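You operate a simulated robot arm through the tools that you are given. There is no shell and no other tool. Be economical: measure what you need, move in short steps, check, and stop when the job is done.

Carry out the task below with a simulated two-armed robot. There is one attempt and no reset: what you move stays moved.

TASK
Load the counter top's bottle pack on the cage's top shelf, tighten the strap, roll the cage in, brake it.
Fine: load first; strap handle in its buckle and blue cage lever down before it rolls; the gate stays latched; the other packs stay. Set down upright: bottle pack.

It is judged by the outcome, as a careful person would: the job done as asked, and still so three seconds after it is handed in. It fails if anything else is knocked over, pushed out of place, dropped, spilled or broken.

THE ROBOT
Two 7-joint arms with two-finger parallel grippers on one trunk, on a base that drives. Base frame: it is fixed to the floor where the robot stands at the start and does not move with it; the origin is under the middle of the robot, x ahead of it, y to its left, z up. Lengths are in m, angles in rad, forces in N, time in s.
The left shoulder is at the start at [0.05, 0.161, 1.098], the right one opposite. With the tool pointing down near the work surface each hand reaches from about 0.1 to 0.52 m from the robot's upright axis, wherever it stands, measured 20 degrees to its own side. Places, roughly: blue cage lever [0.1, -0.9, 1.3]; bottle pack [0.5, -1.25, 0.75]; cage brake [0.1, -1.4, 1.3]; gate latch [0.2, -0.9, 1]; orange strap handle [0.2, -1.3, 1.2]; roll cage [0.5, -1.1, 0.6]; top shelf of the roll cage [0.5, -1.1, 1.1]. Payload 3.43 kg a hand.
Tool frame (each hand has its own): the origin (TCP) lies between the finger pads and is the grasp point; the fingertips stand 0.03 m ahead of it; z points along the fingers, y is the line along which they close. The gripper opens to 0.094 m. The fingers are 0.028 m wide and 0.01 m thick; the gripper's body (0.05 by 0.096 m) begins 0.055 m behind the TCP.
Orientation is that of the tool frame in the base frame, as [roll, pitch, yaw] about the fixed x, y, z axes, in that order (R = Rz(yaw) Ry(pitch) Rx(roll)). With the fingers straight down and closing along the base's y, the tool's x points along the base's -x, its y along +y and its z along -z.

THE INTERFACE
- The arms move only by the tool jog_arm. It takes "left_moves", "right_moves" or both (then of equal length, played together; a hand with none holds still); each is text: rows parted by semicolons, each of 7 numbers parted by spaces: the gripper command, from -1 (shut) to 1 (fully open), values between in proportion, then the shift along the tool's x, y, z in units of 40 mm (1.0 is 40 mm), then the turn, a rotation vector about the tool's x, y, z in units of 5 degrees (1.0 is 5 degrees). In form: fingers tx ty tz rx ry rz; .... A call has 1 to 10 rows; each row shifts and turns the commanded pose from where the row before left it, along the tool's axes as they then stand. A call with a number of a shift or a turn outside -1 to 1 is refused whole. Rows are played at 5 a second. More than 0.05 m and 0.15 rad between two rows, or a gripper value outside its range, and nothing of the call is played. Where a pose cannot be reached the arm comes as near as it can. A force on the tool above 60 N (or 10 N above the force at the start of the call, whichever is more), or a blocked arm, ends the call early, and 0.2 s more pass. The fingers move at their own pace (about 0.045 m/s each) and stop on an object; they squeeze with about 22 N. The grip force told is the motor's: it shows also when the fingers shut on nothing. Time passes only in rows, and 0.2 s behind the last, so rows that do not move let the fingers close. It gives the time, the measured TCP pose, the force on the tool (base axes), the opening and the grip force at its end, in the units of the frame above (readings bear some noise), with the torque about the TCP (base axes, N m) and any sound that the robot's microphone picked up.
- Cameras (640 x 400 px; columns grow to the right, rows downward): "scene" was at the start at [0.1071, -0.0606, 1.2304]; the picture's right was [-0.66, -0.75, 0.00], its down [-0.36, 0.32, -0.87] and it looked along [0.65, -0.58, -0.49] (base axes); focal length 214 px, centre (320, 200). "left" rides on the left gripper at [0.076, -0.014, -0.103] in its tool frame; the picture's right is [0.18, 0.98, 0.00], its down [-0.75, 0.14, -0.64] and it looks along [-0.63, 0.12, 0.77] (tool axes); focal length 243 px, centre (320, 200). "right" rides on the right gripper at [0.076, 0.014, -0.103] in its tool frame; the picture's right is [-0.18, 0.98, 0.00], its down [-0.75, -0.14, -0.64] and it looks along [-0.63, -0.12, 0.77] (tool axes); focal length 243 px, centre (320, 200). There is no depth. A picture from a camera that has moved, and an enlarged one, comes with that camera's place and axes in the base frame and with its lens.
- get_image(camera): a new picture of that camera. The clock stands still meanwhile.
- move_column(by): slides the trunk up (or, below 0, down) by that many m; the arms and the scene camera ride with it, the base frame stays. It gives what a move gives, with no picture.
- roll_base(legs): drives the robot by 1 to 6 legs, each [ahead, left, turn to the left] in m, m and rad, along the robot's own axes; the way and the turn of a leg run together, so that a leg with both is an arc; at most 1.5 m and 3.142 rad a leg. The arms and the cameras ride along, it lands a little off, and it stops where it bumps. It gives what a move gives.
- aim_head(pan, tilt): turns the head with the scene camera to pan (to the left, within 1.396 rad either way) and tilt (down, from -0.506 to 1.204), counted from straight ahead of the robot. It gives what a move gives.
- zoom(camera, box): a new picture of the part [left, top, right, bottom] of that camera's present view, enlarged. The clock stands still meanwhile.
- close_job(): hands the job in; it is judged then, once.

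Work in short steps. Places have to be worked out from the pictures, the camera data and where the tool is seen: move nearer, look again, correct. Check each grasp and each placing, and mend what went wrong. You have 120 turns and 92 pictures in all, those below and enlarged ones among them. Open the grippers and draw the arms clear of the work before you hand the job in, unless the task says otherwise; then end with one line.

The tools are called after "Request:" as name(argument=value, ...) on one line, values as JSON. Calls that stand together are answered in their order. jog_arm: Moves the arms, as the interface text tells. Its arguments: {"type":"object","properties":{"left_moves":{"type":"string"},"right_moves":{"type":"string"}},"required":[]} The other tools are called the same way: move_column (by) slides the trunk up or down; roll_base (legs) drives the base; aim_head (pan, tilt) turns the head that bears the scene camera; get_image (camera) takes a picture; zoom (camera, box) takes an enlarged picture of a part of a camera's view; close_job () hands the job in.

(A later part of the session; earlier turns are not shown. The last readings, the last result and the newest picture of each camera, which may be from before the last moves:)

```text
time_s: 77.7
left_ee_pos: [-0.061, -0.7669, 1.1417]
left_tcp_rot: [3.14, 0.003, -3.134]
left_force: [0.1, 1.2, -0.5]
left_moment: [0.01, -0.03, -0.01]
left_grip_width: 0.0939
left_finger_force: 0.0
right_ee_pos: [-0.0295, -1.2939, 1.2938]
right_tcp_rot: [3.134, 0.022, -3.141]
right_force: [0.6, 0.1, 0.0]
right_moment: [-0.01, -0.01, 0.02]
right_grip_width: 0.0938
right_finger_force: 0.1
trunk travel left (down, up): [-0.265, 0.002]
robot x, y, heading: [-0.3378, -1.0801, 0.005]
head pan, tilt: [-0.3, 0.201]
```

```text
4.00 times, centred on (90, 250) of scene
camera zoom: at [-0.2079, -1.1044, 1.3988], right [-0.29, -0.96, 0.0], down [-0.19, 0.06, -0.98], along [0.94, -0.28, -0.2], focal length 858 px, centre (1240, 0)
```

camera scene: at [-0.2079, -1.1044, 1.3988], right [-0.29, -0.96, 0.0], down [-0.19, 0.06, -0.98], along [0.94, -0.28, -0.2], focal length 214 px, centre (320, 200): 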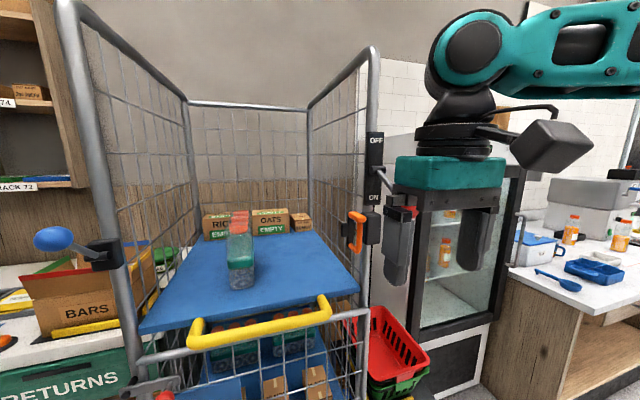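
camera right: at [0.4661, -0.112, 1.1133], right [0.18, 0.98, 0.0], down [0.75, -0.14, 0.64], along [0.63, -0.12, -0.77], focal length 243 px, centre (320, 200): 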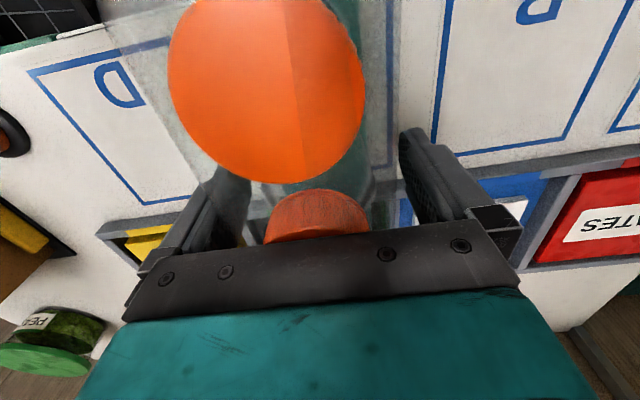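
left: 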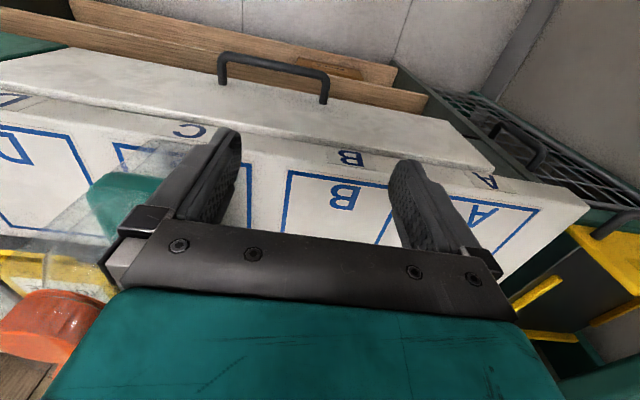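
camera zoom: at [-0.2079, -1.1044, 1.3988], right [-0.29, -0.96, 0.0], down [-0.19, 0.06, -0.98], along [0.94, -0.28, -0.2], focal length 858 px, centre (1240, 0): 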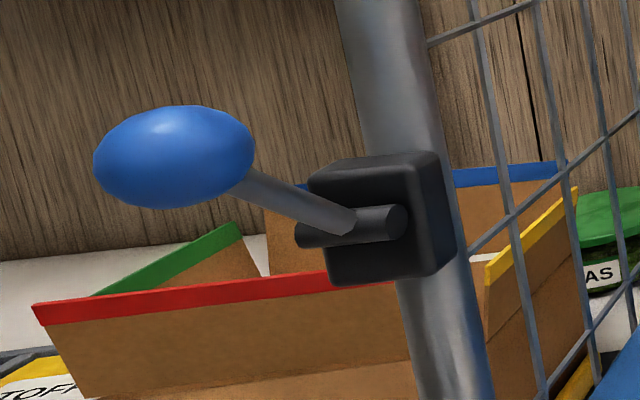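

I move the right hand right and down out of the line of sight, then approach for a close look at the handle.

Request:
jog_arm(right_moves="1 0.5 -0.8 0.2 0 0 0;1 0.4 -0.8 0.4 0 0 0;1 0 -0.8 0.6 0 0 0;1 0 -0.8 0.6 0 0 0;1 0 -0.8 0.6 0 0 0;1 0 0 1 0 0 0;1 0 0 1 0 0 0;1 0 0 1 0 0 0")

Request:
roll_base(legs=[[0.09, -0.12, 0]])

Request:
aim_head(pan=-0.25, tilt=0.3)

Request:
get_image(camera="scene")

```text
time_s: 79.5
left_ee_pos: [-0.0595, -0.7665, 1.1423]
left_tcp_rot: [-3.141, 0.0, -3.134]
left_force: [0.5, -1.0, -0.3]
left_moment: [-0.02, 0.03, 0.01]
left_grip_width: 0.0943
left_finger_force: 0.1
right_ee_pos: [-0.0606, -1.4519, 1.0764]
right_tcp_rot: [3.133, 0.021, -3.14]
right_force: [0.1, -0.1, 0.1]
right_moment: [0.0, -0.02, -0.01]
right_grip_width: 0.094
right_finger_force: 0.1
trunk travel left (down, up): [-0.265, 0.002]
robot x, y, heading: [-0.3373, -1.0754, 0.015]
head pan, tilt: [-0.3, 0.201]
```

```text
time_s: 81.2
left_ee_pos: [0.0325, -0.8872, 1.1412]
left_tcp_rot: [-3.141, 0.001, -3.13]
left_force: [-0.5, -0.3, -0.7]
left_moment: [0.01, 0.0, 0.0]
left_grip_width: 0.0941
left_finger_force: 0.0
right_ee_pos: [0.034, -1.57, 1.0768]
right_tcp_rot: [3.134, 0.021, -3.135]
right_force: [-0.3, -0.6, -0.2]
right_moment: [0.02, 0.03, -0.03]
right_grip_width: 0.0939
right_finger_force: 0.0
trunk travel left (down, up): [-0.265, 0.002]
robot x, y, heading: [-0.2442, -1.203, 0.016]
head pan, tilt: [-0.3, 0.201]
```

```text
time_s: 81.9
left_ee_pos: [0.0321, -0.8848, 1.1417]
left_tcp_rot: [3.139, 0.001, -3.13]
left_force: [0.3, 0.1, 1.3]
left_moment: [-0.01, -0.01, -0.01]
left_grip_width: 0.0941
left_finger_force: 0.1
right_ee_pos: [0.0346, -1.569, 1.076]
right_tcp_rot: [3.134, 0.022, -3.136]
right_force: [-0.3, -0.7, 0.0]
right_moment: [0.0, -0.01, -0.02]
right_grip_width: 0.0939
right_finger_force: 0.1
trunk travel left (down, up): [-0.265, 0.002]
robot x, y, heading: [-0.2439, -1.1981, 0.013]
head pan, tilt: [-0.25, 0.3]
```

```text
61 pictures are left
camera scene: at [-0.1124, -1.2198, 1.3896], right [-0.24, -0.97, 0.0], down [-0.29, 0.07, -0.96], along [0.93, -0.23, -0.3], focal length 214 px, centre (320, 200)
```

scene: 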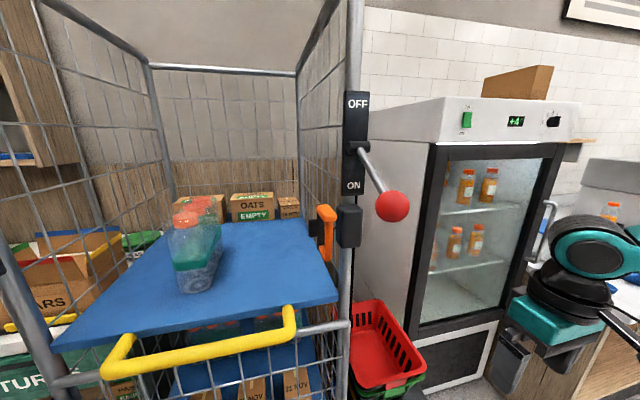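

Request:
zoom(camera="scene", box=[280, 80, 430, 280])

```text
2.00 times, centred on (355, 180) of scene
camera zoom: at [-0.1124, -1.2198, 1.3896], right [-0.24, -0.97, 0.0], down [-0.29, 0.07, -0.96], along [0.93, -0.23, -0.3], focal length 429 px, centre (250, 240)
```

zoom: 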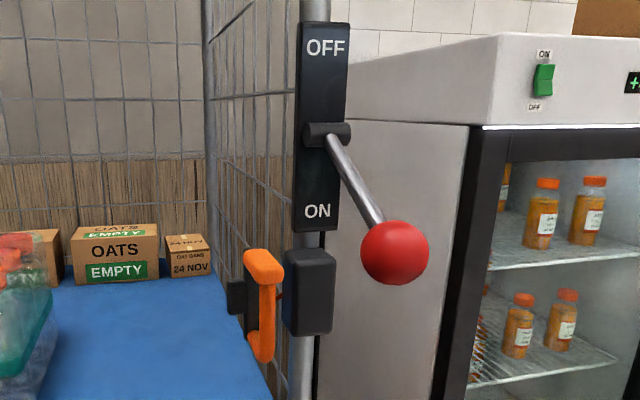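

The lever and pivot geometry: brake ball (0.09,-1.354,1.311), blue ball (0.13,-0.86,1.298), handle ≈(0.23,-1.32,1.24). I need a close view of the strap handle, so I back off a little and turn the right hand to point forward.

Request:
roll_base(legs=[[-0.12, 0.0, -0.01]])

Request:
jog_arm(right_moves="1 0 0 0 0 -1 0;1 0 0 0 0 -1 0;1 0 0 0 0 -1 0;1 0 0 0 0 -1 0;1 0 0 0 0 -1 0;1 0 0 0 0 -1 0;1 0 0 0 0 -1 0;1 0 0 0 0 -1 0;1 0 0 0 0 -1 0")

Request:
jog_arm(right_moves="1 0 0 0 0 -1 0;1 0 0 0 0 -1 0;1 0 0 0 0 -1 0;1 0 0 0 0 -1 0;1 0 0 0 0 -1 0;1 0 0 0 0 -1 0;1 0 0 0 0 -1 0;1 0 0 0 0 -1 0;1 0 0 0 0 -1 0;1 0 0 0 0 0 0")

Request:
get_image(camera="right")

```text
time_s: 83.1
left_ee_pos: [-0.0881, -0.8882, 1.1426]
left_tcp_rot: [-3.141, 0.002, -3.136]
left_force: [-0.3, 0.8, 0.1]
left_moment: [0.0, -0.01, -0.02]
left_grip_width: 0.0938
left_finger_force: 0.2
right_ee_pos: [-0.0893, -1.5725, 1.0771]
right_tcp_rot: [3.135, 0.023, 3.14]
right_force: [0.9, 0.2, 0.2]
right_moment: [0.0, -0.01, 0.01]
right_grip_width: 0.094
right_finger_force: 0.0
trunk travel left (down, up): [-0.265, 0.002]
robot x, y, heading: [-0.3632, -1.1986, 0.006]
head pan, tilt: [-0.25, 0.3]
```

```text
time_s: 85.1
left_ee_pos: [-0.0869, -0.8891, 1.1413]
left_tcp_rot: [-3.141, 0.0, -3.134]
left_force: [-0.2, -0.5, 1.3]
left_moment: [0.01, 0.01, 0.01]
left_grip_width: 0.0937
left_finger_force: 0.0
right_ee_pos: [-0.0577, -1.6118, 1.0768]
right_tcp_rot: [3.128, 0.807, 3.133]
right_force: [-0.1, -0.2, -0.1]
right_moment: [-0.02, 0.02, 0.0]
right_grip_width: 0.094
right_finger_force: 0.0
right hand out of reach, approached as far as the arm can: row 4, 5, 6, 7, 8, 9
trunk travel left (down, up): [-0.265, 0.002]
robot x, y, heading: [-0.3634, -1.1993, 0.005]
head pan, tilt: [-0.25, 0.3]
```

```text
time_s: 87.3
left_ee_pos: [-0.0869, -0.8886, 1.141]
left_tcp_rot: [3.141, 0.003, -3.135]
left_force: [0.4, -0.9, 0.2]
left_moment: [-0.01, -0.01, 0.03]
left_grip_width: 0.094
left_finger_force: 0.1
right_ee_pos: [-0.056, -1.6042, 1.0759]
right_tcp_rot: [2.912, 1.516, 2.963]
right_force: [1.0, -0.3, -0.5]
right_moment: [0.0, -0.01, -0.02]
right_grip_width: 0.0938
right_finger_force: 0.1
right hand out of reach, approached as far as the arm can: row 1, 9
trunk travel left (down, up): [-0.265, 0.002]
robot x, y, heading: [-0.364, -1.1988, 0.006]
head pan, tilt: [-0.25, 0.3]
```

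```text
59 pictures are left
camera right: at [-0.1636, -1.5934, 1.0053], right [-0.04, 0.98, 0.2], down [-0.59, -0.18, 0.78], along [0.8, -0.08, 0.59], focal length 243 px, centre (320, 200)
```

right: 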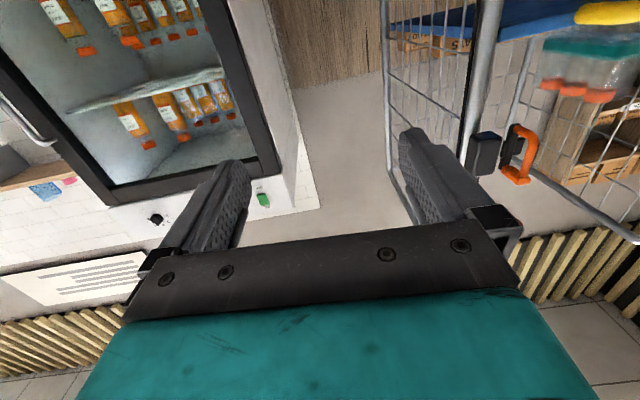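

Handle visible in the wrist view. I bring the hand left and up, in front of the handle but short of the brake lever, and look again.

Request:
jog_arm(right_moves="1 -0.4 0.9 0 0 0 0;1 -0.4 0.9 0 0 0 0;1 -0.4 0.9 0 0 0 0;1 -0.4 0.9 0 0 0 0;1 -0.4 0.9 0 0 0 0;1 -0.4 0.9 0 0 0 0;1 -0.4 0.4 0 0 0 0;1 0 0 0 0 0 0")

Request:
get_image(camera="right")

```text
time_s: 89.1
left_ee_pos: [-0.0864, -0.8875, 1.1418]
left_tcp_rot: [-3.141, 0.003, -3.135]
left_force: [0.1, 0.2, 0.1]
left_moment: [0.0, -0.04, -0.02]
left_grip_width: 0.0939
left_finger_force: 0.1
right_ee_pos: [0.0198, -1.4659, 1.0616]
right_tcp_rot: [2.916, 1.514, 2.967]
right_force: [0.3, -0.3, 0.5]
right_moment: [-0.03, 0.0, 0.01]
right_grip_width: 0.0939
right_finger_force: 0.1
right hand out of reach, approached as far as the arm can: row 1, 2, 3, 4, 5, 6, 7
trunk travel left (down, up): [-0.265, 0.002]
robot x, y, heading: [-0.3635, -1.1976, 0.003]
head pan, tilt: [-0.25, 0.3]
```

```text
58 pictures are left
camera right: at [-0.0882, -1.4545, 0.9928], right [-0.04, 0.98, 0.2], down [-0.59, -0.18, 0.79], along [0.8, -0.08, 0.59], focal length 243 px, centre (320, 200)
```

right: 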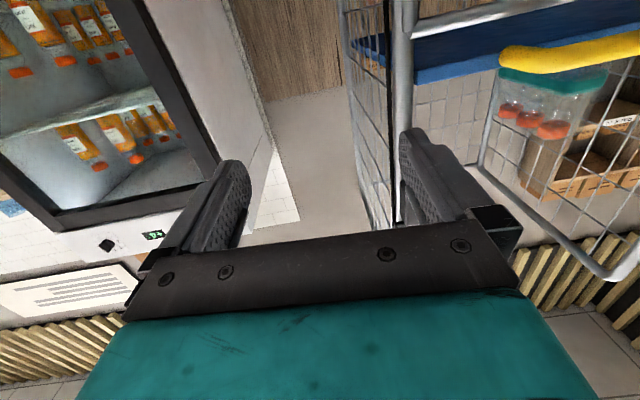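

Too close to the body for that posture; I extend forward so the arm can reach the commanded height.

Request:
jog_arm(right_moves="1 0 0 1 0 0 0;1 0 0 1 0 0 0;1 0 0 1 0 0 0;1 0 0 0.5 0 0 0;1 0 0 0 0 0 0;1 0 0 0 0 0 0")

Request:
get_image(camera="right")

```text
time_s: 90.5
left_ee_pos: [-0.0869, -0.8884, 1.1416]
left_tcp_rot: [-3.141, 0.002, -3.136]
left_force: [-0.1, -0.8, 0.4]
left_moment: [-0.01, 0.03, -0.04]
left_grip_width: 0.0939
left_finger_force: 0.1
right_ee_pos: [0.1596, -1.4595, 1.0561]
right_tcp_rot: [2.921, 1.515, 2.971]
right_force: [-0.1, 0.0, 0.5]
right_moment: [0.0, 0.0, 0.0]
right_grip_width: 0.0942
right_finger_force: 0.2
trunk travel left (down, up): [-0.265, 0.002]
robot x, y, heading: [-0.3632, -1.2012, 0.005]
head pan, tilt: [-0.25, 0.3]
```

```text
57 pictures are left
camera right: at [0.0512, -1.4485, 0.9864], right [-0.04, 0.98, 0.2], down [-0.59, -0.18, 0.79], along [0.81, -0.08, 0.59], focal length 243 px, centre (320, 200)
```

right: 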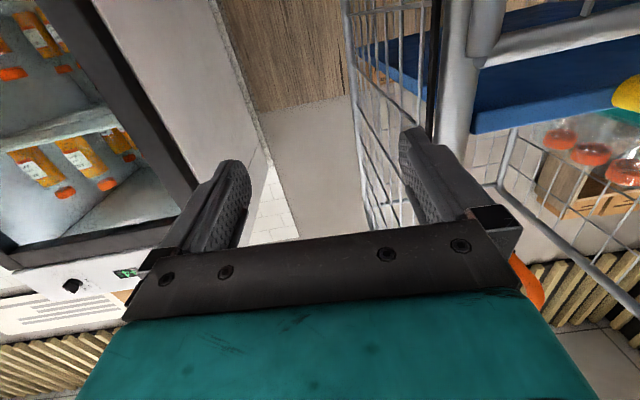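

Request:
jog_arm(right_moves="1 -0.7 0 -0.5 0 0 0;1 -0.7 0.1 -0.5 0 0 0;1 -0.7 0.4 -0.4 0 0 0;1 -0.7 0.6 -0.2 0 0 0;1 -0.5 0.7 0 0 0 0;1 0 0 0 0 0 0")

Request:
get_image(camera="right")

Request:
zoom(camera="scene", box=[260, 80, 500, 280])

```text
time_s: 91.9
left_ee_pos: [-0.0877, -0.8883, 1.142]
left_tcp_rot: [3.141, 0.002, -3.135]
left_force: [0.4, 0.9, 0.2]
left_moment: [0.02, -0.01, 0.0]
left_grip_width: 0.0936
left_finger_force: 0.1
right_ee_pos: [0.1021, -1.4382, 1.1514]
right_tcp_rot: [2.92, 1.515, 2.97]
right_force: [0.5, -0.2, -0.3]
right_moment: [0.01, -0.01, 0.01]
right_grip_width: 0.0942
right_finger_force: 0.1
right hand out of reach, approached as far as the arm can: row 4, 5
trunk travel left (down, up): [-0.265, 0.002]
robot x, y, heading: [-0.3676, -1.1973, 0.007]
head pan, tilt: [-0.25, 0.3]
```

```text
56 pictures are left
camera right: at [-0.0054, -1.427, 1.0815], right [-0.04, 0.98, 0.2], down [-0.59, -0.18, 0.79], along [0.81, -0.08, 0.59], focal length 243 px, centre (320, 200)
```

right: 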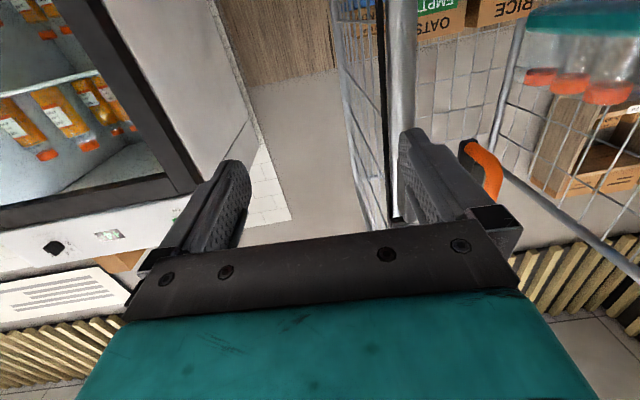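

```text
2.00 times, centred on (380, 180) of scene
camera zoom: at [-0.2336, -1.2217, 1.3896], right [-0.24, -0.97, 0.0], down [-0.29, 0.07, -0.96], along [0.93, -0.23, -0.3], focal length 429 px, centre (200, 240)
```

zoom: 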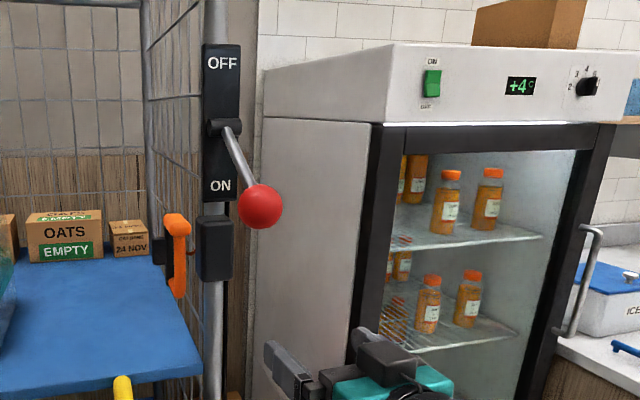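

Zoom tightly on the handle from the head camera.

Request:
zoom(camera="scene", box=[325, 175, 385, 235])

Request:
zoom(camera="right", box=[440, 120, 540, 220])

```text
6.67 times, centred on (355, 205) of scene
camera zoom: at [-0.2336, -1.2217, 1.3896], right [-0.24, -0.97, 0.0], down [-0.29, 0.07, -0.96], along [0.93, -0.23, -0.3], focal length 1430 px, centre (87, 167)
```

zoom: 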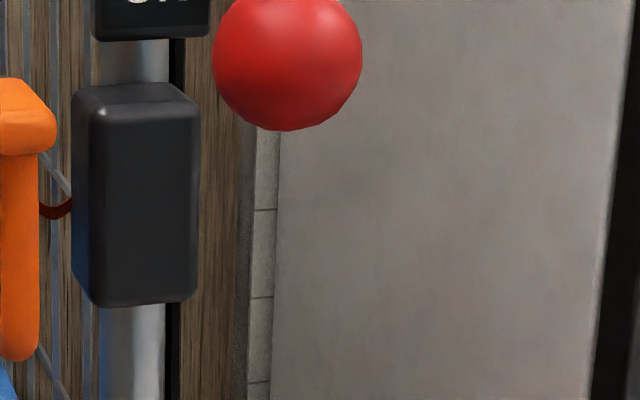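

```text
4.00 times, centred on (490, 170) of right
camera zoom: at [-0.0054, -1.427, 1.0815], right [-0.04, 0.98, 0.2], down [-0.59, -0.18, 0.79], along [0.81, -0.08, 0.59], focal length 970 px, centre (-360, 320)
```

zoom: 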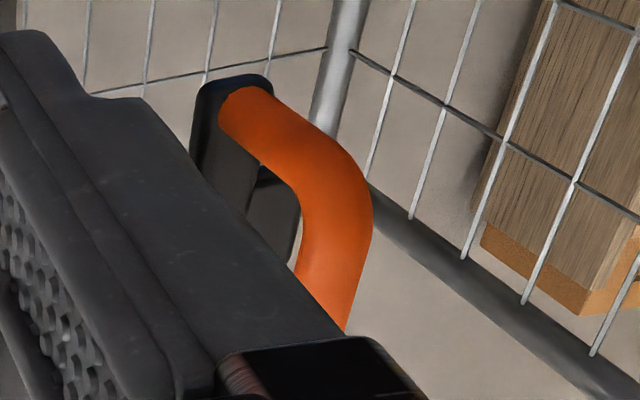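

A dark red strap runs from the right-post housing to the handle, so the buckle should be elsewhere — probably on the left post. Look at the left post.

Request:
aim_head(pan=0.45, tilt=0.25)

Request:
get_image(camera="scene")

```text
time_s: 93.0
left_ee_pos: [-0.0879, -0.8887, 1.1406]
left_tcp_rot: [-3.141, 0.002, -3.135]
left_force: [0.6, -0.4, -0.3]
left_moment: [-0.01, -0.01, 0.01]
left_grip_width: 0.0939
left_finger_force: 0.0
right_ee_pos: [0.102, -1.4383, 1.1506]
right_tcp_rot: [2.915, 1.514, 2.967]
right_force: [0.7, -0.5, 0.2]
right_moment: [0.01, 0.0, 0.03]
right_grip_width: 0.0941
right_finger_force: 0.1
trunk travel left (down, up): [-0.265, 0.002]
robot x, y, heading: [-0.3594, -1.1994, 0.008]
head pan, tilt: [0.45, 0.25]
```

```text
52 pictures are left
camera scene: at [-0.2403, -1.1581, 1.3943], right [0.44, -0.9, 0.0], down [-0.22, -0.11, -0.97], along [0.87, 0.43, -0.25], focal length 214 px, centre (320, 200)
```

scene: 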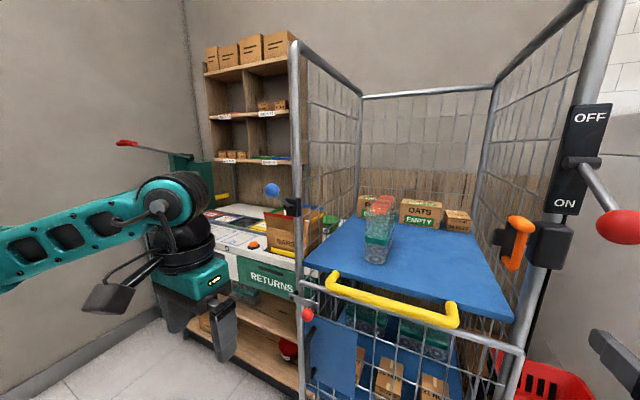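

Request:
zoom(camera="scene", box=[260, 170, 340, 250])

Request:
zoom(camera="scene", box=[480, 200, 590, 290])

```text
5.00 times, centred on (300, 210) of scene
camera zoom: at [-0.2403, -1.1581, 1.3943], right [0.44, -0.9, 0.0], down [-0.22, -0.11, -0.97], along [0.87, 0.43, -0.25], focal length 1072 px, centre (420, 150)
```

zoom: 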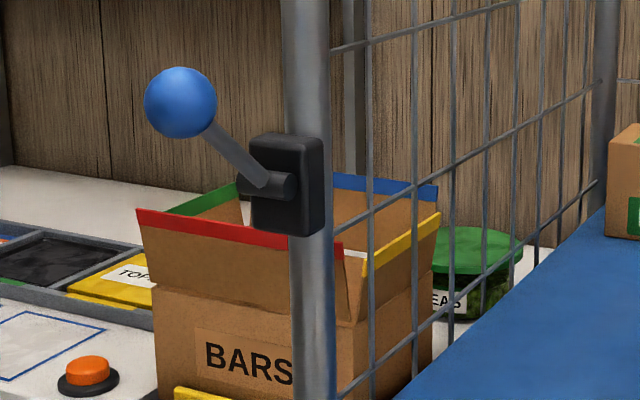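

```text
4.44 times, centred on (535, 245) of scene
camera zoom: at [-0.2403, -1.1581, 1.3943], right [0.44, -0.9, 0.0], down [-0.22, -0.11, -0.97], along [0.87, 0.43, -0.25], focal length 953 px, centre (-636, 0)
```

zoom: 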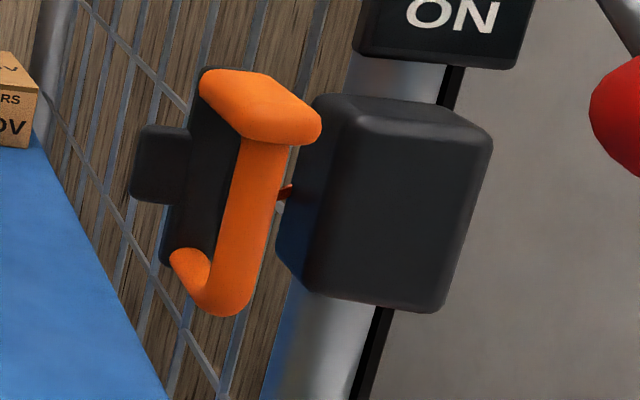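

The handle has a tongue pointing left (+y), so a buckle with a slot should be on the left side. Look along the left post and gate latch.

Request:
zoom(camera="scene", box=[275, 265, 365, 345])

Request:
zoom(camera="scene", box=[280, 30, 520, 280])

```text
5.00 times, centred on (320, 305) of scene
camera zoom: at [-0.2403, -1.1581, 1.3943], right [0.44, -0.9, 0.0], down [-0.22, -0.11, -0.97], along [0.87, 0.43, -0.25], focal length 1072 px, centre (320, -325)
```

zoom: 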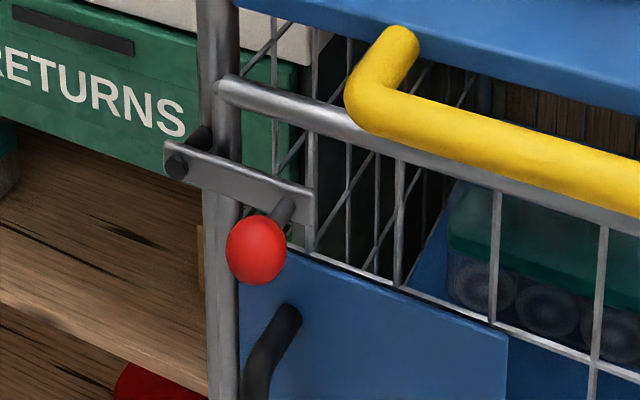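

```text
1.60 times, centred on (400, 155) of scene
camera zoom: at [-0.2403, -1.1581, 1.3943], right [0.44, -0.9, 0.0], down [-0.22, -0.11, -0.97], along [0.87, 0.43, -0.25], focal length 343 px, centre (192, 272)
```

zoom: 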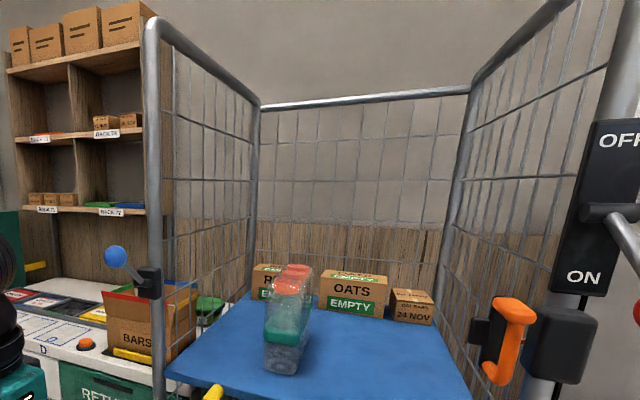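

The lever block on the left post is at the same height as the handle (≈1.245) — it is likely the buckle, with the blue lever clamping. Check for a slot in its inner face.

Request:
zoom(camera="scene", box=[285, 190, 310, 222])

```text
12.50 times, centred on (298, 206) of scene
camera zoom: at [-0.2403, -1.1581, 1.3943], right [0.44, -0.9, 0.0], down [-0.22, -0.11, -0.97], along [0.87, 0.43, -0.25], focal length 2681 px, centre (601, 125)
```

zoom: 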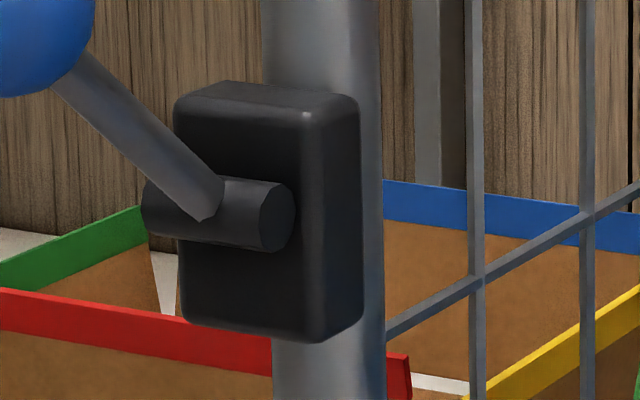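

No slot shows from here. Before moving closer, I back off and test whether the forward-pointing right hand can reach handle height further out; also I want a better angle on the left post from inside.

Request:
roll_base(legs=[[-0.15, 0, 0]])

Request:
jog_arm(right_moves="1 -0.3 0 0.9 0 0 0;1 -0.3 0 0.9 0 0 0;1 -0.6 0.3 0.5 0 0 0;1 -0.6 0.5 0 0 0 0;1 -0.4 0.5 0 0 0 0;1 0 0 0 0 0 0")

Request:
aim_head(pan=0.1, tilt=0.2)

Request:
get_image(camera="scene")

```text
time_s: 94.3
left_ee_pos: [-0.2378, -0.8895, 1.1425]
left_tcp_rot: [3.141, 0.002, -3.135]
left_force: [-0.6, 0.2, 0.5]
left_moment: [0.01, -0.01, 0.0]
left_grip_width: 0.0939
left_finger_force: 0.0
right_ee_pos: [-0.0471, -1.4388, 1.1515]
right_tcp_rot: [2.913, 1.517, 2.968]
right_force: [-0.6, 0.1, -0.5]
right_moment: [0.03, 0.04, -0.01]
right_grip_width: 0.0941
right_finger_force: 0.0
trunk travel left (down, up): [-0.265, 0.002]
robot x, y, heading: [-0.5107, -1.1969, 0.007]
head pan, tilt: [0.45, 0.25]
```

```text
time_s: 95.8
left_ee_pos: [-0.2368, -0.8893, 1.1425]
left_tcp_rot: [3.141, 0.001, -3.133]
left_force: [-0.8, -0.4, 0.7]
left_moment: [-0.02, 0.0, -0.01]
left_grip_width: 0.0942
left_finger_force: 0.0
right_ee_pos: [-0.0407, -1.4349, 1.1524]
right_tcp_rot: [2.845, 1.512, 2.904]
right_force: [0.6, 0.5, -0.7]
right_moment: [-0.01, -0.01, 0.01]
right_grip_width: 0.094
right_finger_force: 0.1
right hand out of reach, approached as far as the arm can: row 1, 2, 3, 4, 5
trunk travel left (down, up): [-0.265, 0.002]
robot x, y, heading: [-0.5129, -1.1992, 0.012]
head pan, tilt: [0.45, 0.25]
```

```text
time_s: 96.6
left_ee_pos: [-0.2375, -0.8889, 1.1412]
left_tcp_rot: [-3.141, 0.002, -3.137]
left_force: [0.4, -0.8, 0.4]
left_moment: [0.0, -0.01, -0.01]
left_grip_width: 0.094
left_finger_force: 0.0
right_ee_pos: [-0.0414, -1.4358, 1.1525]
right_tcp_rot: [2.844, 1.511, 2.906]
right_force: [0.4, 0.3, 0.3]
right_moment: [0.01, 0.01, 0.01]
right_grip_width: 0.094
right_finger_force: 0.0
trunk travel left (down, up): [-0.265, 0.002]
robot x, y, heading: [-0.5165, -1.198, 0.008]
head pan, tilt: [0.099, 0.201]
```

```text
46 pictures are left
camera scene: at [-0.3813, -1.19, 1.3989], right [0.11, -0.99, 0.0], down [-0.2, -0.02, -0.98], along [0.97, 0.1, -0.2], focal length 214 px, centre (320, 200)
```

scene: 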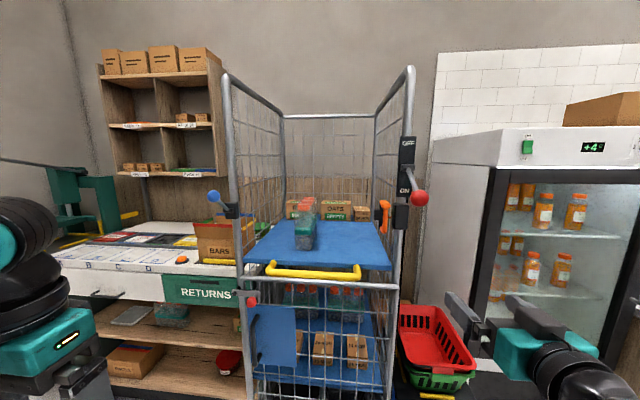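

The arm is near a limit with the hand close to the midline. I try the forward posture further outboard and nearer, at handle height.

Request:
jog_arm(right_moves="1 0 -0.8 -0.5 0 0 0;1 0 -0.8 -0.5 0 0 0;1 -0.5 -0.7 -0.3 0 0 0;1 -0.6 -0.5 0 0 0 0;1 -0.6 -0.3 0 0 0 0;1 -0.5 0 0 0 0 0;1 0 0 0 0 0 0")

```text
time_s: 98.2
left_ee_pos: [-0.2371, -0.8902, 1.1426]
left_tcp_rot: [3.141, 0.002, -3.135]
left_force: [-0.3, -0.3, 0.3]
left_moment: [0.04, 0.01, -0.04]
left_grip_width: 0.0939
left_finger_force: 0.1
right_ee_pos: [-0.084, -1.5617, 1.2403]
right_tcp_rot: [2.912, 1.514, 2.968]
right_force: [-0.1, 0.3, 0.6]
right_moment: [-0.02, 0.0, 0.0]
right_grip_width: 0.0939
right_finger_force: 0.1
trunk travel left (down, up): [-0.265, 0.002]
robot x, y, heading: [-0.513, -1.2022, 0.008]
head pan, tilt: [0.099, 0.201]
```

That posture works at rel (0.43, -0.36, z 1.24). The handle (bar ≈(0.165,-1.30,1.24)) has a tongue in line with the left-post block (0.187,-0.866,1.247), so it should be pulled straight left. I pitch the hand up a little (keeps it under the brake ball), and drive so it faces the bar.

Request:
jog_arm(right_moves="0 0 0 0 0 -1 0;0 0 0 0 0 -1 0;0 0 0 0 0 -1 0;0 0 0 0 0 0 0")

Request:
roll_base(legs=[[0, 0.26, 0], [0.09, 0, -0.01]])

Request:
aim_head(pan=-0.55, tilt=0.25)

Request:
get_image(camera="scene")

Request:
get_image(camera="right")

```text
time_s: 99.2
left_ee_pos: [-0.2376, -0.8885, 1.1435]
left_tcp_rot: [3.141, 0.002, -3.135]
left_force: [-0.2, 0.7, -0.1]
left_moment: [0.01, 0.01, -0.01]
left_grip_width: 0.094
left_finger_force: 0.0
right_ee_pos: [-0.0817, -1.56, 1.2403]
right_tcp_rot: [0.062, 1.361, 0.109]
right_force: [-0.3, 0.2, -0.2]
right_moment: [0.05, -0.01, -0.02]
right_grip_width: 0.0469
right_finger_force: 0.1
trunk travel left (down, up): [-0.265, 0.002]
robot x, y, heading: [-0.5118, -1.2022, 0.007]
head pan, tilt: [0.099, 0.201]
```

```text
time_s: 102.8
left_ee_pos: [-0.1481, -0.6308, 1.1415]
left_tcp_rot: [3.141, 0.001, -3.136]
left_force: [0.6, 0.9, 0.3]
left_moment: [-0.02, -0.05, 0.02]
left_grip_width: 0.0942
left_finger_force: 0.1
right_ee_pos: [0.0022, -1.3016, 1.2395]
right_tcp_rot: [0.062, 1.362, 0.106]
right_force: [0.1, -0.5, 0.4]
right_moment: [-0.06, -0.04, 0.01]
right_grip_width: 0.0469
right_finger_force: 0.1
trunk travel left (down, up): [-0.265, 0.002]
robot x, y, heading: [-0.4235, -0.937, 0.001]
head pan, tilt: [0.099, 0.201]
```

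```text
time_s: 103.8
left_ee_pos: [-0.1499, -0.6296, 1.1415]
left_tcp_rot: [3.14, 0.002, -3.139]
left_force: [0.0, -0.2, 0.0]
left_moment: [0.01, 0.01, -0.01]
left_grip_width: 0.0941
left_finger_force: 0.0
right_ee_pos: [0.0022, -1.3007, 1.2403]
right_tcp_rot: [0.059, 1.362, 0.107]
right_force: [-0.1, -0.6, 0.2]
right_moment: [0.03, 0.01, 0.02]
right_grip_width: 0.0472
right_finger_force: 0.1
trunk travel left (down, up): [-0.265, 0.002]
robot x, y, heading: [-0.4276, -0.9415, -0.001]
head pan, tilt: [-0.55, 0.25]
```

```text
45 pictures are left
camera scene: at [-0.3077, -0.9883, 1.3943], right [-0.52, -0.85, 0.0], down [-0.21, 0.13, -0.97], along [0.83, -0.5, -0.25], focal length 214 px, centre (320, 200)
```

scene: 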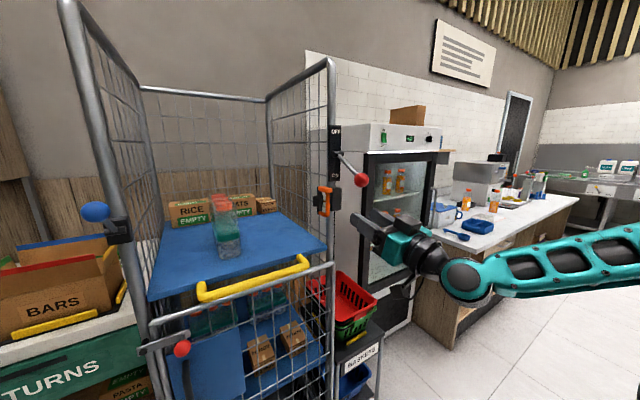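

```text
44 pictures are left
camera right: at [-0.0841, -1.2894, 1.1455], right [-0.09, 0.98, 0.19], down [-0.78, -0.19, 0.6], along [0.63, -0.1, 0.77], focal length 243 px, centre (320, 200)
```

right: 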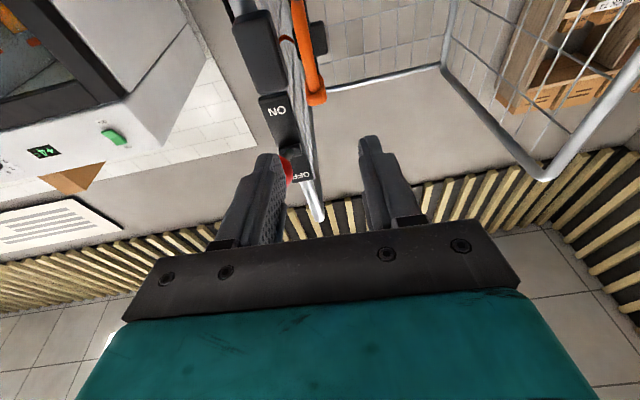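

Wrist view confirms bar at ≈(0.165,-1.297,1.241). Narrow the opening to ~36 mm and approach most of the way, then check.

Request:
jog_arm(right_moves="-0.23 0.18 -0.02 0.8 0 0 0;-0.23 0.18 -0.02 0.8 0 0 0;-0.23 0.18 -0.02 0.8 0 0 0;-0.23 0 0 0 0 0 0")

Request:
get_image(camera="right")

Request:
zoom(camera="scene", box=[290, 150, 410, 270])

```text
time_s: 104.8
left_ee_pos: [-0.1496, -0.6291, 1.1417]
left_tcp_rot: [-3.141, 0.001, -3.138]
left_force: [0.0, 0.4, 0.5]
left_moment: [0.02, 0.05, -0.03]
left_grip_width: 0.094
left_finger_force: 0.1
right_ee_pos: [0.1008, -1.301, 1.2366]
right_tcp_rot: [0.06, 1.363, 0.109]
right_force: [0.1, -0.3, -0.3]
right_moment: [0.01, 0.01, 0.02]
right_grip_width: 0.0363
right_finger_force: 0.1
trunk travel left (down, up): [-0.265, 0.002]
robot x, y, heading: [-0.4258, -0.9436, 0.002]
head pan, tilt: [-0.55, 0.25]
```

```text
43 pictures are left
camera right: at [0.0154, -1.289, 1.143], right [-0.09, 0.98, 0.19], down [-0.78, -0.19, 0.6], along [0.63, -0.1, 0.77], focal length 243 px, centre (320, 200)
```

right: 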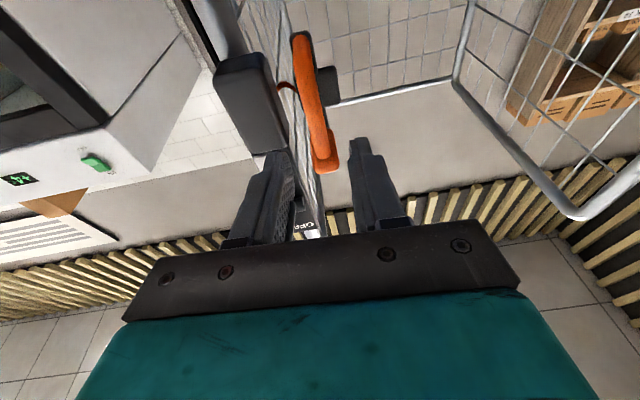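

```text
3.33 times, centred on (350, 210) of scene
camera zoom: at [-0.3081, -0.9883, 1.3944], right [-0.52, -0.85, 0.0], down [-0.21, 0.13, -0.97], along [0.83, -0.5, -0.25], focal length 715 px, centre (220, 167)
```

zoom: 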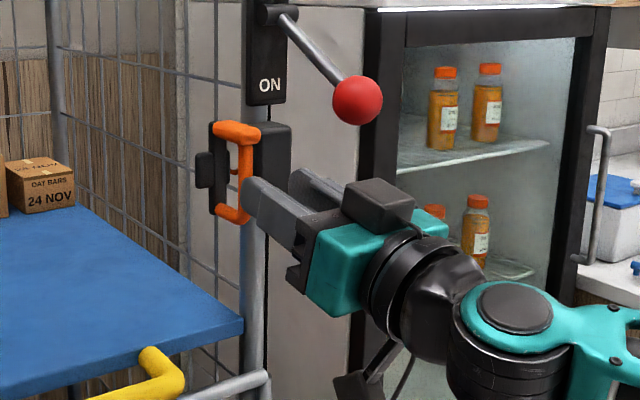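

Nicely lined up. Advance ~45 mm with a slight rise and close.

Request:
jog_arm(right_moves="-0.23 0.05 -0.03 0.6 0 0 0;-0.23 0.0 -0.02 0.55 0 0 0;-0.23 0 0 0 0 0 0;-1 0 0 0 0 0 0;-1 0 0 0 0 0 0;-1 0 0 0 0 0 0;-1 0 0 0 0 0 0")

Request:
zoom(camera="scene", box=[290, 150, 410, 270])

```text
time_s: 106.4
left_ee_pos: [-0.1487, -0.6298, 1.1416]
left_tcp_rot: [-3.14, 0.003, -3.138]
left_force: [-0.3, 0.0, 0.1]
left_moment: [-0.04, -0.02, 0.0]
left_grip_width: 0.0939
left_finger_force: 0.0
right_ee_pos: [0.1458, -1.2993, 1.246]
right_tcp_rot: [0.051, 1.363, 0.098]
right_force: [2.3, 0.3, -0.3]
right_moment: [-0.86, -0.14, 0.02]
right_grip_width: 0.0114
right_finger_force: 44.7
trunk travel left (down, up): [-0.265, 0.002]
robot x, y, heading: [-0.4267, -0.9425, -0.0]
head pan, tilt: [-0.55, 0.25]
```

```text
3.33 times, centred on (350, 210) of scene
camera zoom: at [-0.3074, -0.9883, 1.3943], right [-0.52, -0.85, 0.0], down [-0.21, 0.13, -0.97], along [0.83, -0.5, -0.25], focal length 715 px, centre (220, 167)
```

zoom: 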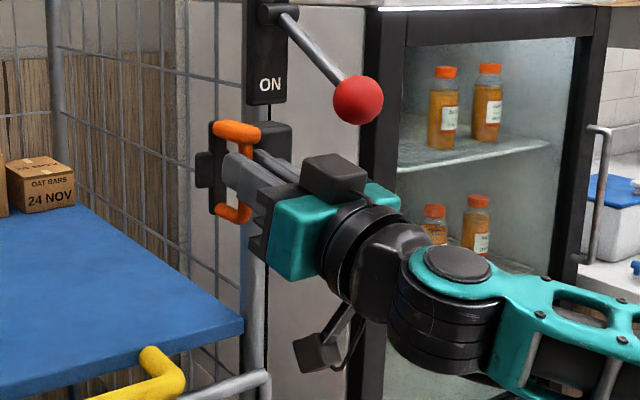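

Handle gripped (11 mm bar). Pull left 40 mm by arm and read the force.

Request:
jog_arm(right_moves="-1 0 0.25 0 0 0 0;-1 0 0.25 0 0 0 0;-1 0 0.25 0 0 0 0;-1 0 0.25 0 0 0 0;-1 0 0 0 0 0 0")

Request:
zoom(camera="scene", box=[290, 150, 410, 270])

```text
time_s: 107.6
left_ee_pos: [-0.1468, -0.6298, 1.1408]
left_tcp_rot: [-3.14, -0.001, -3.138]
left_force: [-0.4, -0.6, 0.5]
left_moment: [0.0, 0.02, 0.0]
left_grip_width: 0.0941
left_finger_force: 0.0
right_ee_pos: [0.1445, -1.2594, 1.2463]
right_tcp_rot: [0.061, 1.363, 0.106]
right_force: [19.8, 0.6, 3.6]
right_moment: [-1.0, 0.72, -0.07]
right_grip_width: 0.0117
right_finger_force: 45.8
trunk travel left (down, up): [-0.265, 0.002]
robot x, y, heading: [-0.428, -0.944, 0.003]
head pan, tilt: [-0.55, 0.25]
```

```text
3.33 times, centred on (350, 210) of scene
camera zoom: at [-0.3045, -0.988, 1.3941], right [-0.52, -0.85, 0.0], down [-0.21, 0.13, -0.97], along [0.83, -0.5, -0.25], focal length 715 px, centre (220, 167)
```

zoom: 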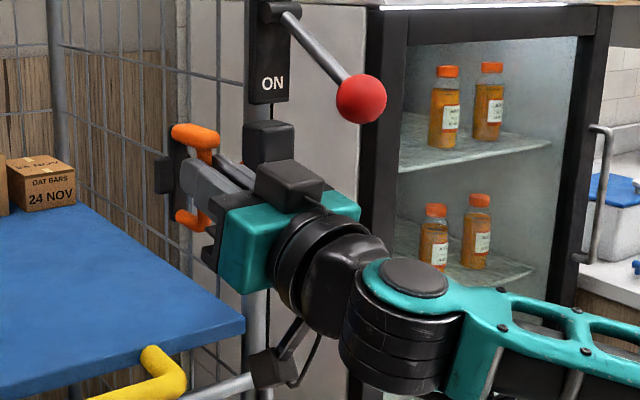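

It slides left along a straight line; a 2 mm x-drift gave 20 N. I correct x and continue with a true +y path.

Request:
jog_arm(right_moves="-1 0 0 0.05 0 0 0;-1 0.02 0.5 0.025 0 0 0;-1 0.02 0.5 0.025 0 0 0;-1 0 0 0 0 0 0")

```text
time_s: 108.6
left_ee_pos: [-0.1494, -0.6303, 1.1418]
left_tcp_rot: [-3.141, 0.001, -3.137]
left_force: [0.4, -0.4, -0.2]
left_moment: [0.01, 0.01, 0.03]
left_grip_width: 0.094
left_finger_force: 0.1
right_ee_pos: [0.1452, -1.2209, 1.2459]
right_tcp_rot: [0.058, 1.364, 0.109]
right_force: [-13.8, 0.1, -12.6]
right_moment: [-0.98, -0.19, 0.05]
right_grip_width: 0.0117
right_finger_force: 44.6
trunk travel left (down, up): [-0.265, 0.002]
robot x, y, heading: [-0.4255, -0.9379, 0.009]
head pan, tilt: [-0.55, 0.25]
```

Working. Now strafe the base left 0.1 m with the handle held.

Request:
roll_base(legs=[[0, 0.1, 0]])

```text
time_s: 110.1
left_ee_pos: [-0.1484, -0.5311, 1.1431]
left_tcp_rot: [-3.141, 0.002, 3.141]
left_force: [0.5, 0.2, 0.6]
left_moment: [0.02, 0.02, 0.01]
left_grip_width: 0.0943
left_finger_force: 0.1
right_ee_pos: [0.1454, -1.1222, 1.2459]
right_tcp_rot: [0.064, 1.366, 0.106]
right_force: [-13.6, -0.6, -16.8]
right_moment: [-1.03, 0.58, 0.03]
right_grip_width: 0.0116
right_finger_force: 44.6
trunk travel left (down, up): [-0.265, 0.002]
robot x, y, heading: [-0.426, -0.8412, 0.001]
head pan, tilt: [-0.55, 0.25]
```

Request:
roll_base(legs=[[0, 0.12, 0]])

Request:
aim_head(pan=-0.45, tilt=0.25)

Request:
get_image(camera="scene")

Request:
get_image(camera="right")

```text
time_s: 111.8
left_ee_pos: [-0.1508, -0.4121, 1.1411]
left_tcp_rot: [-3.141, 0.002, -3.139]
left_force: [0.2, -0.3, 0.6]
left_moment: [0.0, 0.02, 0.03]
left_grip_width: 0.0939
left_finger_force: 0.1
right_ee_pos: [0.145, -1.0013, 1.2461]
right_tcp_rot: [0.061, 1.367, 0.11]
right_force: [-11.0, -2.3, -5.1]
right_moment: [-0.99, 0.32, 0.01]
right_grip_width: 0.0117
right_finger_force: 44.9
trunk travel left (down, up): [-0.265, 0.002]
robot x, y, heading: [-0.43, -0.7228, 0.005]
head pan, tilt: [-0.55, 0.25]
```

```text
time_s: 112.5
left_ee_pos: [-0.1512, -0.4107, 1.1424]
left_tcp_rot: [3.141, 0.005, -3.138]
left_force: [-0.2, 0.4, 0.0]
left_moment: [-0.04, 0.01, 0.04]
left_grip_width: 0.0941
left_finger_force: 0.0
right_ee_pos: [0.1438, -1.0019, 1.2462]
right_tcp_rot: [0.049, 1.364, 0.098]
right_force: [-6.0, -1.9, -1.7]
right_moment: [-0.93, -0.09, -0.04]
right_grip_width: 0.0112
right_finger_force: 44.5
trunk travel left (down, up): [-0.265, 0.002]
robot x, y, heading: [-0.4272, -0.7261, 0.003]
head pan, tilt: [-0.45, 0.25]
```

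```text
39 pictures are left
camera scene: at [-0.3047, -0.7618, 1.3944], right [-0.43, -0.9, 0.0], down [-0.22, 0.11, -0.97], along [0.87, -0.42, -0.25], focal length 214 px, centre (320, 200)
```

scene: 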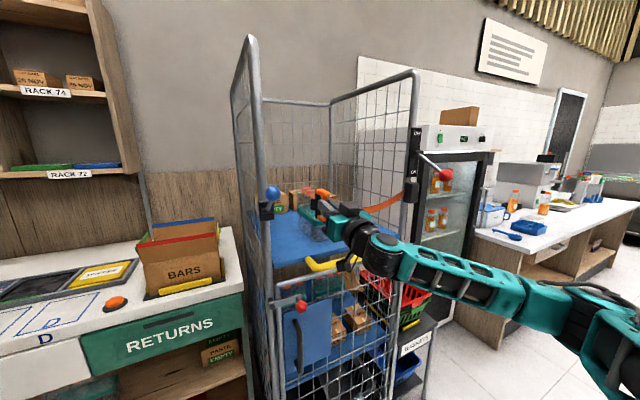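

```text
38 pictures are left
camera right: at [0.0586, -0.9891, 1.1515], right [-0.09, 0.98, 0.19], down [-0.77, -0.19, 0.61], along [0.63, -0.1, 0.77], focal length 243 px, centre (320, 200)
```

right: 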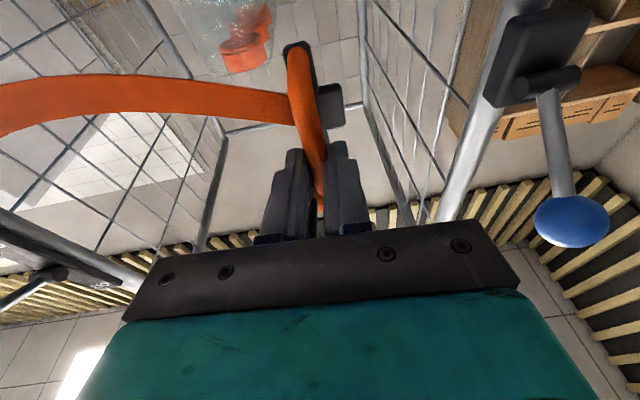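

The orange strap pays out and the tongue is aimed at the left block. Strafe 0.06 more, then look closely.

Request:
roll_base(legs=[[0, 0.06, 0]])

Request:
get_image(camera="right")

Request:
zoom(camera="scene", box=[260, 160, 360, 240])

```text
time_s: 113.7
left_ee_pos: [-0.1505, -0.3505, 1.1417]
left_tcp_rot: [-3.141, 0.003, -3.137]
left_force: [0.1, 0.5, 0.5]
left_moment: [0.02, -0.01, 0.0]
left_grip_width: 0.0941
left_finger_force: 0.0
right_ee_pos: [0.1456, -0.9403, 1.2463]
right_tcp_rot: [0.061, 1.367, 0.108]
right_force: [-4.8, -2.1, 0.0]
right_moment: [-0.93, 0.12, -0.02]
right_grip_width: 0.0117
right_finger_force: 45.1
trunk travel left (down, up): [-0.265, 0.002]
robot x, y, heading: [-0.4287, -0.6633, 0.005]
head pan, tilt: [-0.45, 0.25]
```

```text
37 pictures are left
camera right: at [0.0586, -0.9286, 1.1515], right [-0.09, 0.98, 0.19], down [-0.77, -0.19, 0.61], along [0.63, -0.1, 0.77], focal length 243 px, centre (320, 200)
```

right: 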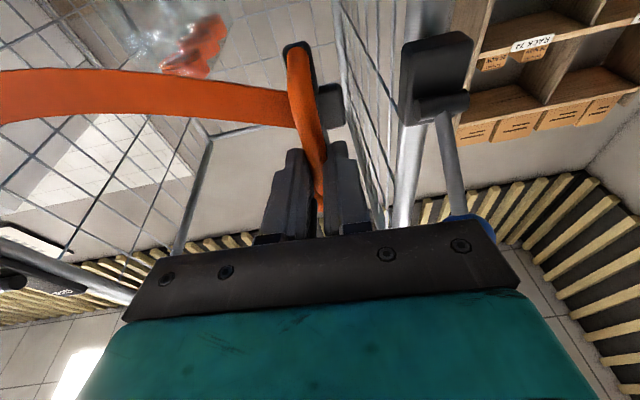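

```text
5.00 times, centred on (310, 200) of scene
camera zoom: at [-0.3047, -0.7016, 1.3944], right [-0.43, -0.9, 0.0], down [-0.22, 0.11, -0.97], along [0.87, -0.42, -0.25], focal length 1072 px, centre (370, 200)
```

zoom: 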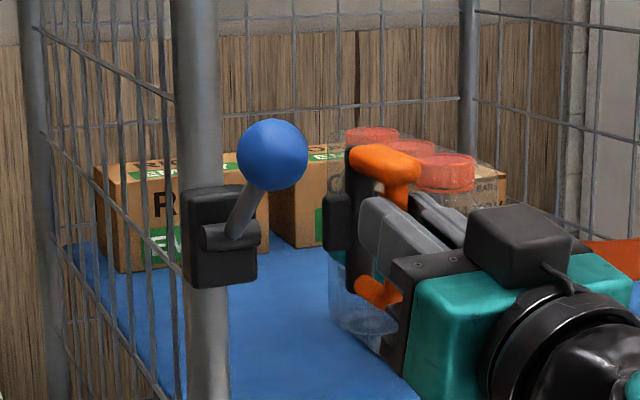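

About 4 cm to go between tongue and block. Advance in 1 cm rows and watch force and sound.

Request:
jog_arm(right_moves="-1 0.005 0.25 0.012 0 0 0;-1 0.005 0.25 0.012 0 0 0;-1 0.005 0.25 0.012 0 0 0;-1 0.005 0.25 0.012 0 0 0;-1 0 0 0 0 0 0")

Request:
get_image(camera="right")

Request:
zoom(camera="scene", box=[260, 160, 360, 240])

```text
time_s: 114.9
left_ee_pos: [-0.1497, -0.3515, 1.1422]
left_tcp_rot: [3.141, 0.001, -3.138]
left_force: [0.3, -0.2, -1.1]
left_moment: [0.0, 0.02, -0.03]
left_grip_width: 0.094
left_finger_force: 0.1
right_ee_pos: [0.1458, -0.9005, 1.2472]
right_tcp_rot: [0.058, 1.368, 0.109]
right_force: [-4.5, -0.8, -5.3]
right_moment: [-0.99, -0.35, 0.02]
right_grip_width: 0.0116
right_finger_force: 44.9
trunk travel left (down, up): [-0.265, 0.002]
robot x, y, heading: [-0.4275, -0.6645, 0.005]
head pan, tilt: [-0.45, 0.25]
```

```text
35 pictures are left
camera right: at [0.0584, -0.888, 1.1518], right [-0.09, 0.98, 0.19], down [-0.77, -0.19, 0.61], along [0.63, -0.1, 0.77], focal length 243 px, centre (320, 200)
```

right: 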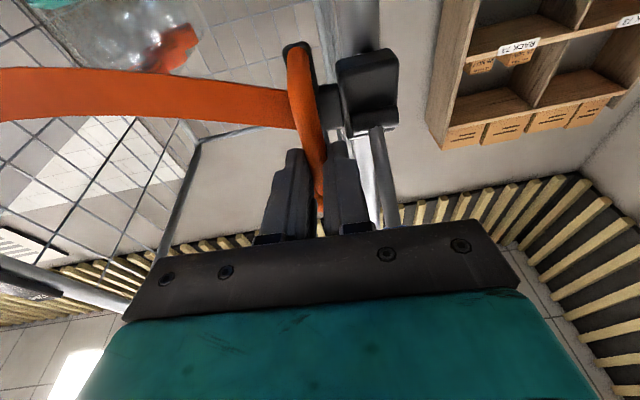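

```text
5.00 times, centred on (310, 200) of scene
camera zoom: at [-0.3041, -0.7017, 1.3943], right [-0.43, -0.9, 0.0], down [-0.22, 0.11, -0.97], along [0.87, -0.42, -0.25], focal length 1072 px, centre (370, 200)
```

zoom: 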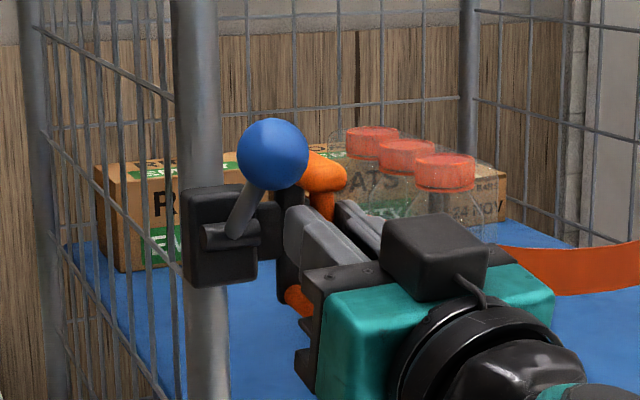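

Request:
jog_arm(right_moves="-1 0.004 0.12 0.006 0 0 0;-1 0.004 0.12 0.006 0 0 0;-1 0.004 0.12 0.006 0 0 0;-1 0 0 0 0 0 0")

Request:
get_image(camera="right")

```text
time_s: 115.9
left_ee_pos: [-0.1504, -0.3555, 1.1439]
left_tcp_rot: [3.137, 0.002, -3.139]
left_force: [0.1, -0.5, -1.1]
left_moment: [0.02, -0.01, 0.0]
left_grip_width: 0.094
left_finger_force: 0.1
right_ee_pos: [0.1461, -0.8997, 1.2463]
right_tcp_rot: [0.08, 1.366, 0.106]
right_force: [-3.5, -35.1, 2.4]
right_moment: [-1.08, -0.3, -0.63]
right_grip_width: 0.0116
right_finger_force: 45.1
trunk travel left (down, up): [-0.265, 0.002]
robot x, y, heading: [-0.4263, -0.6632, 0.002]
head pan, tilt: [-0.45, 0.25]
```

```text
33 pictures are left
camera right: at [0.0591, -0.8846, 1.1515], right [-0.06, 0.98, 0.2], down [-0.78, -0.17, 0.6], along [0.62, -0.11, 0.77], focal length 243 px, centre (320, 200)
```

right: 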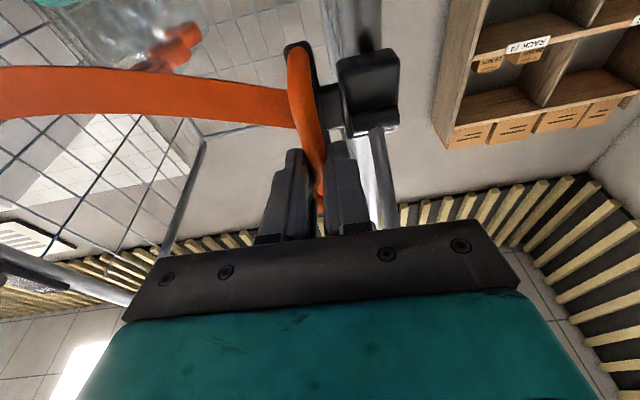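

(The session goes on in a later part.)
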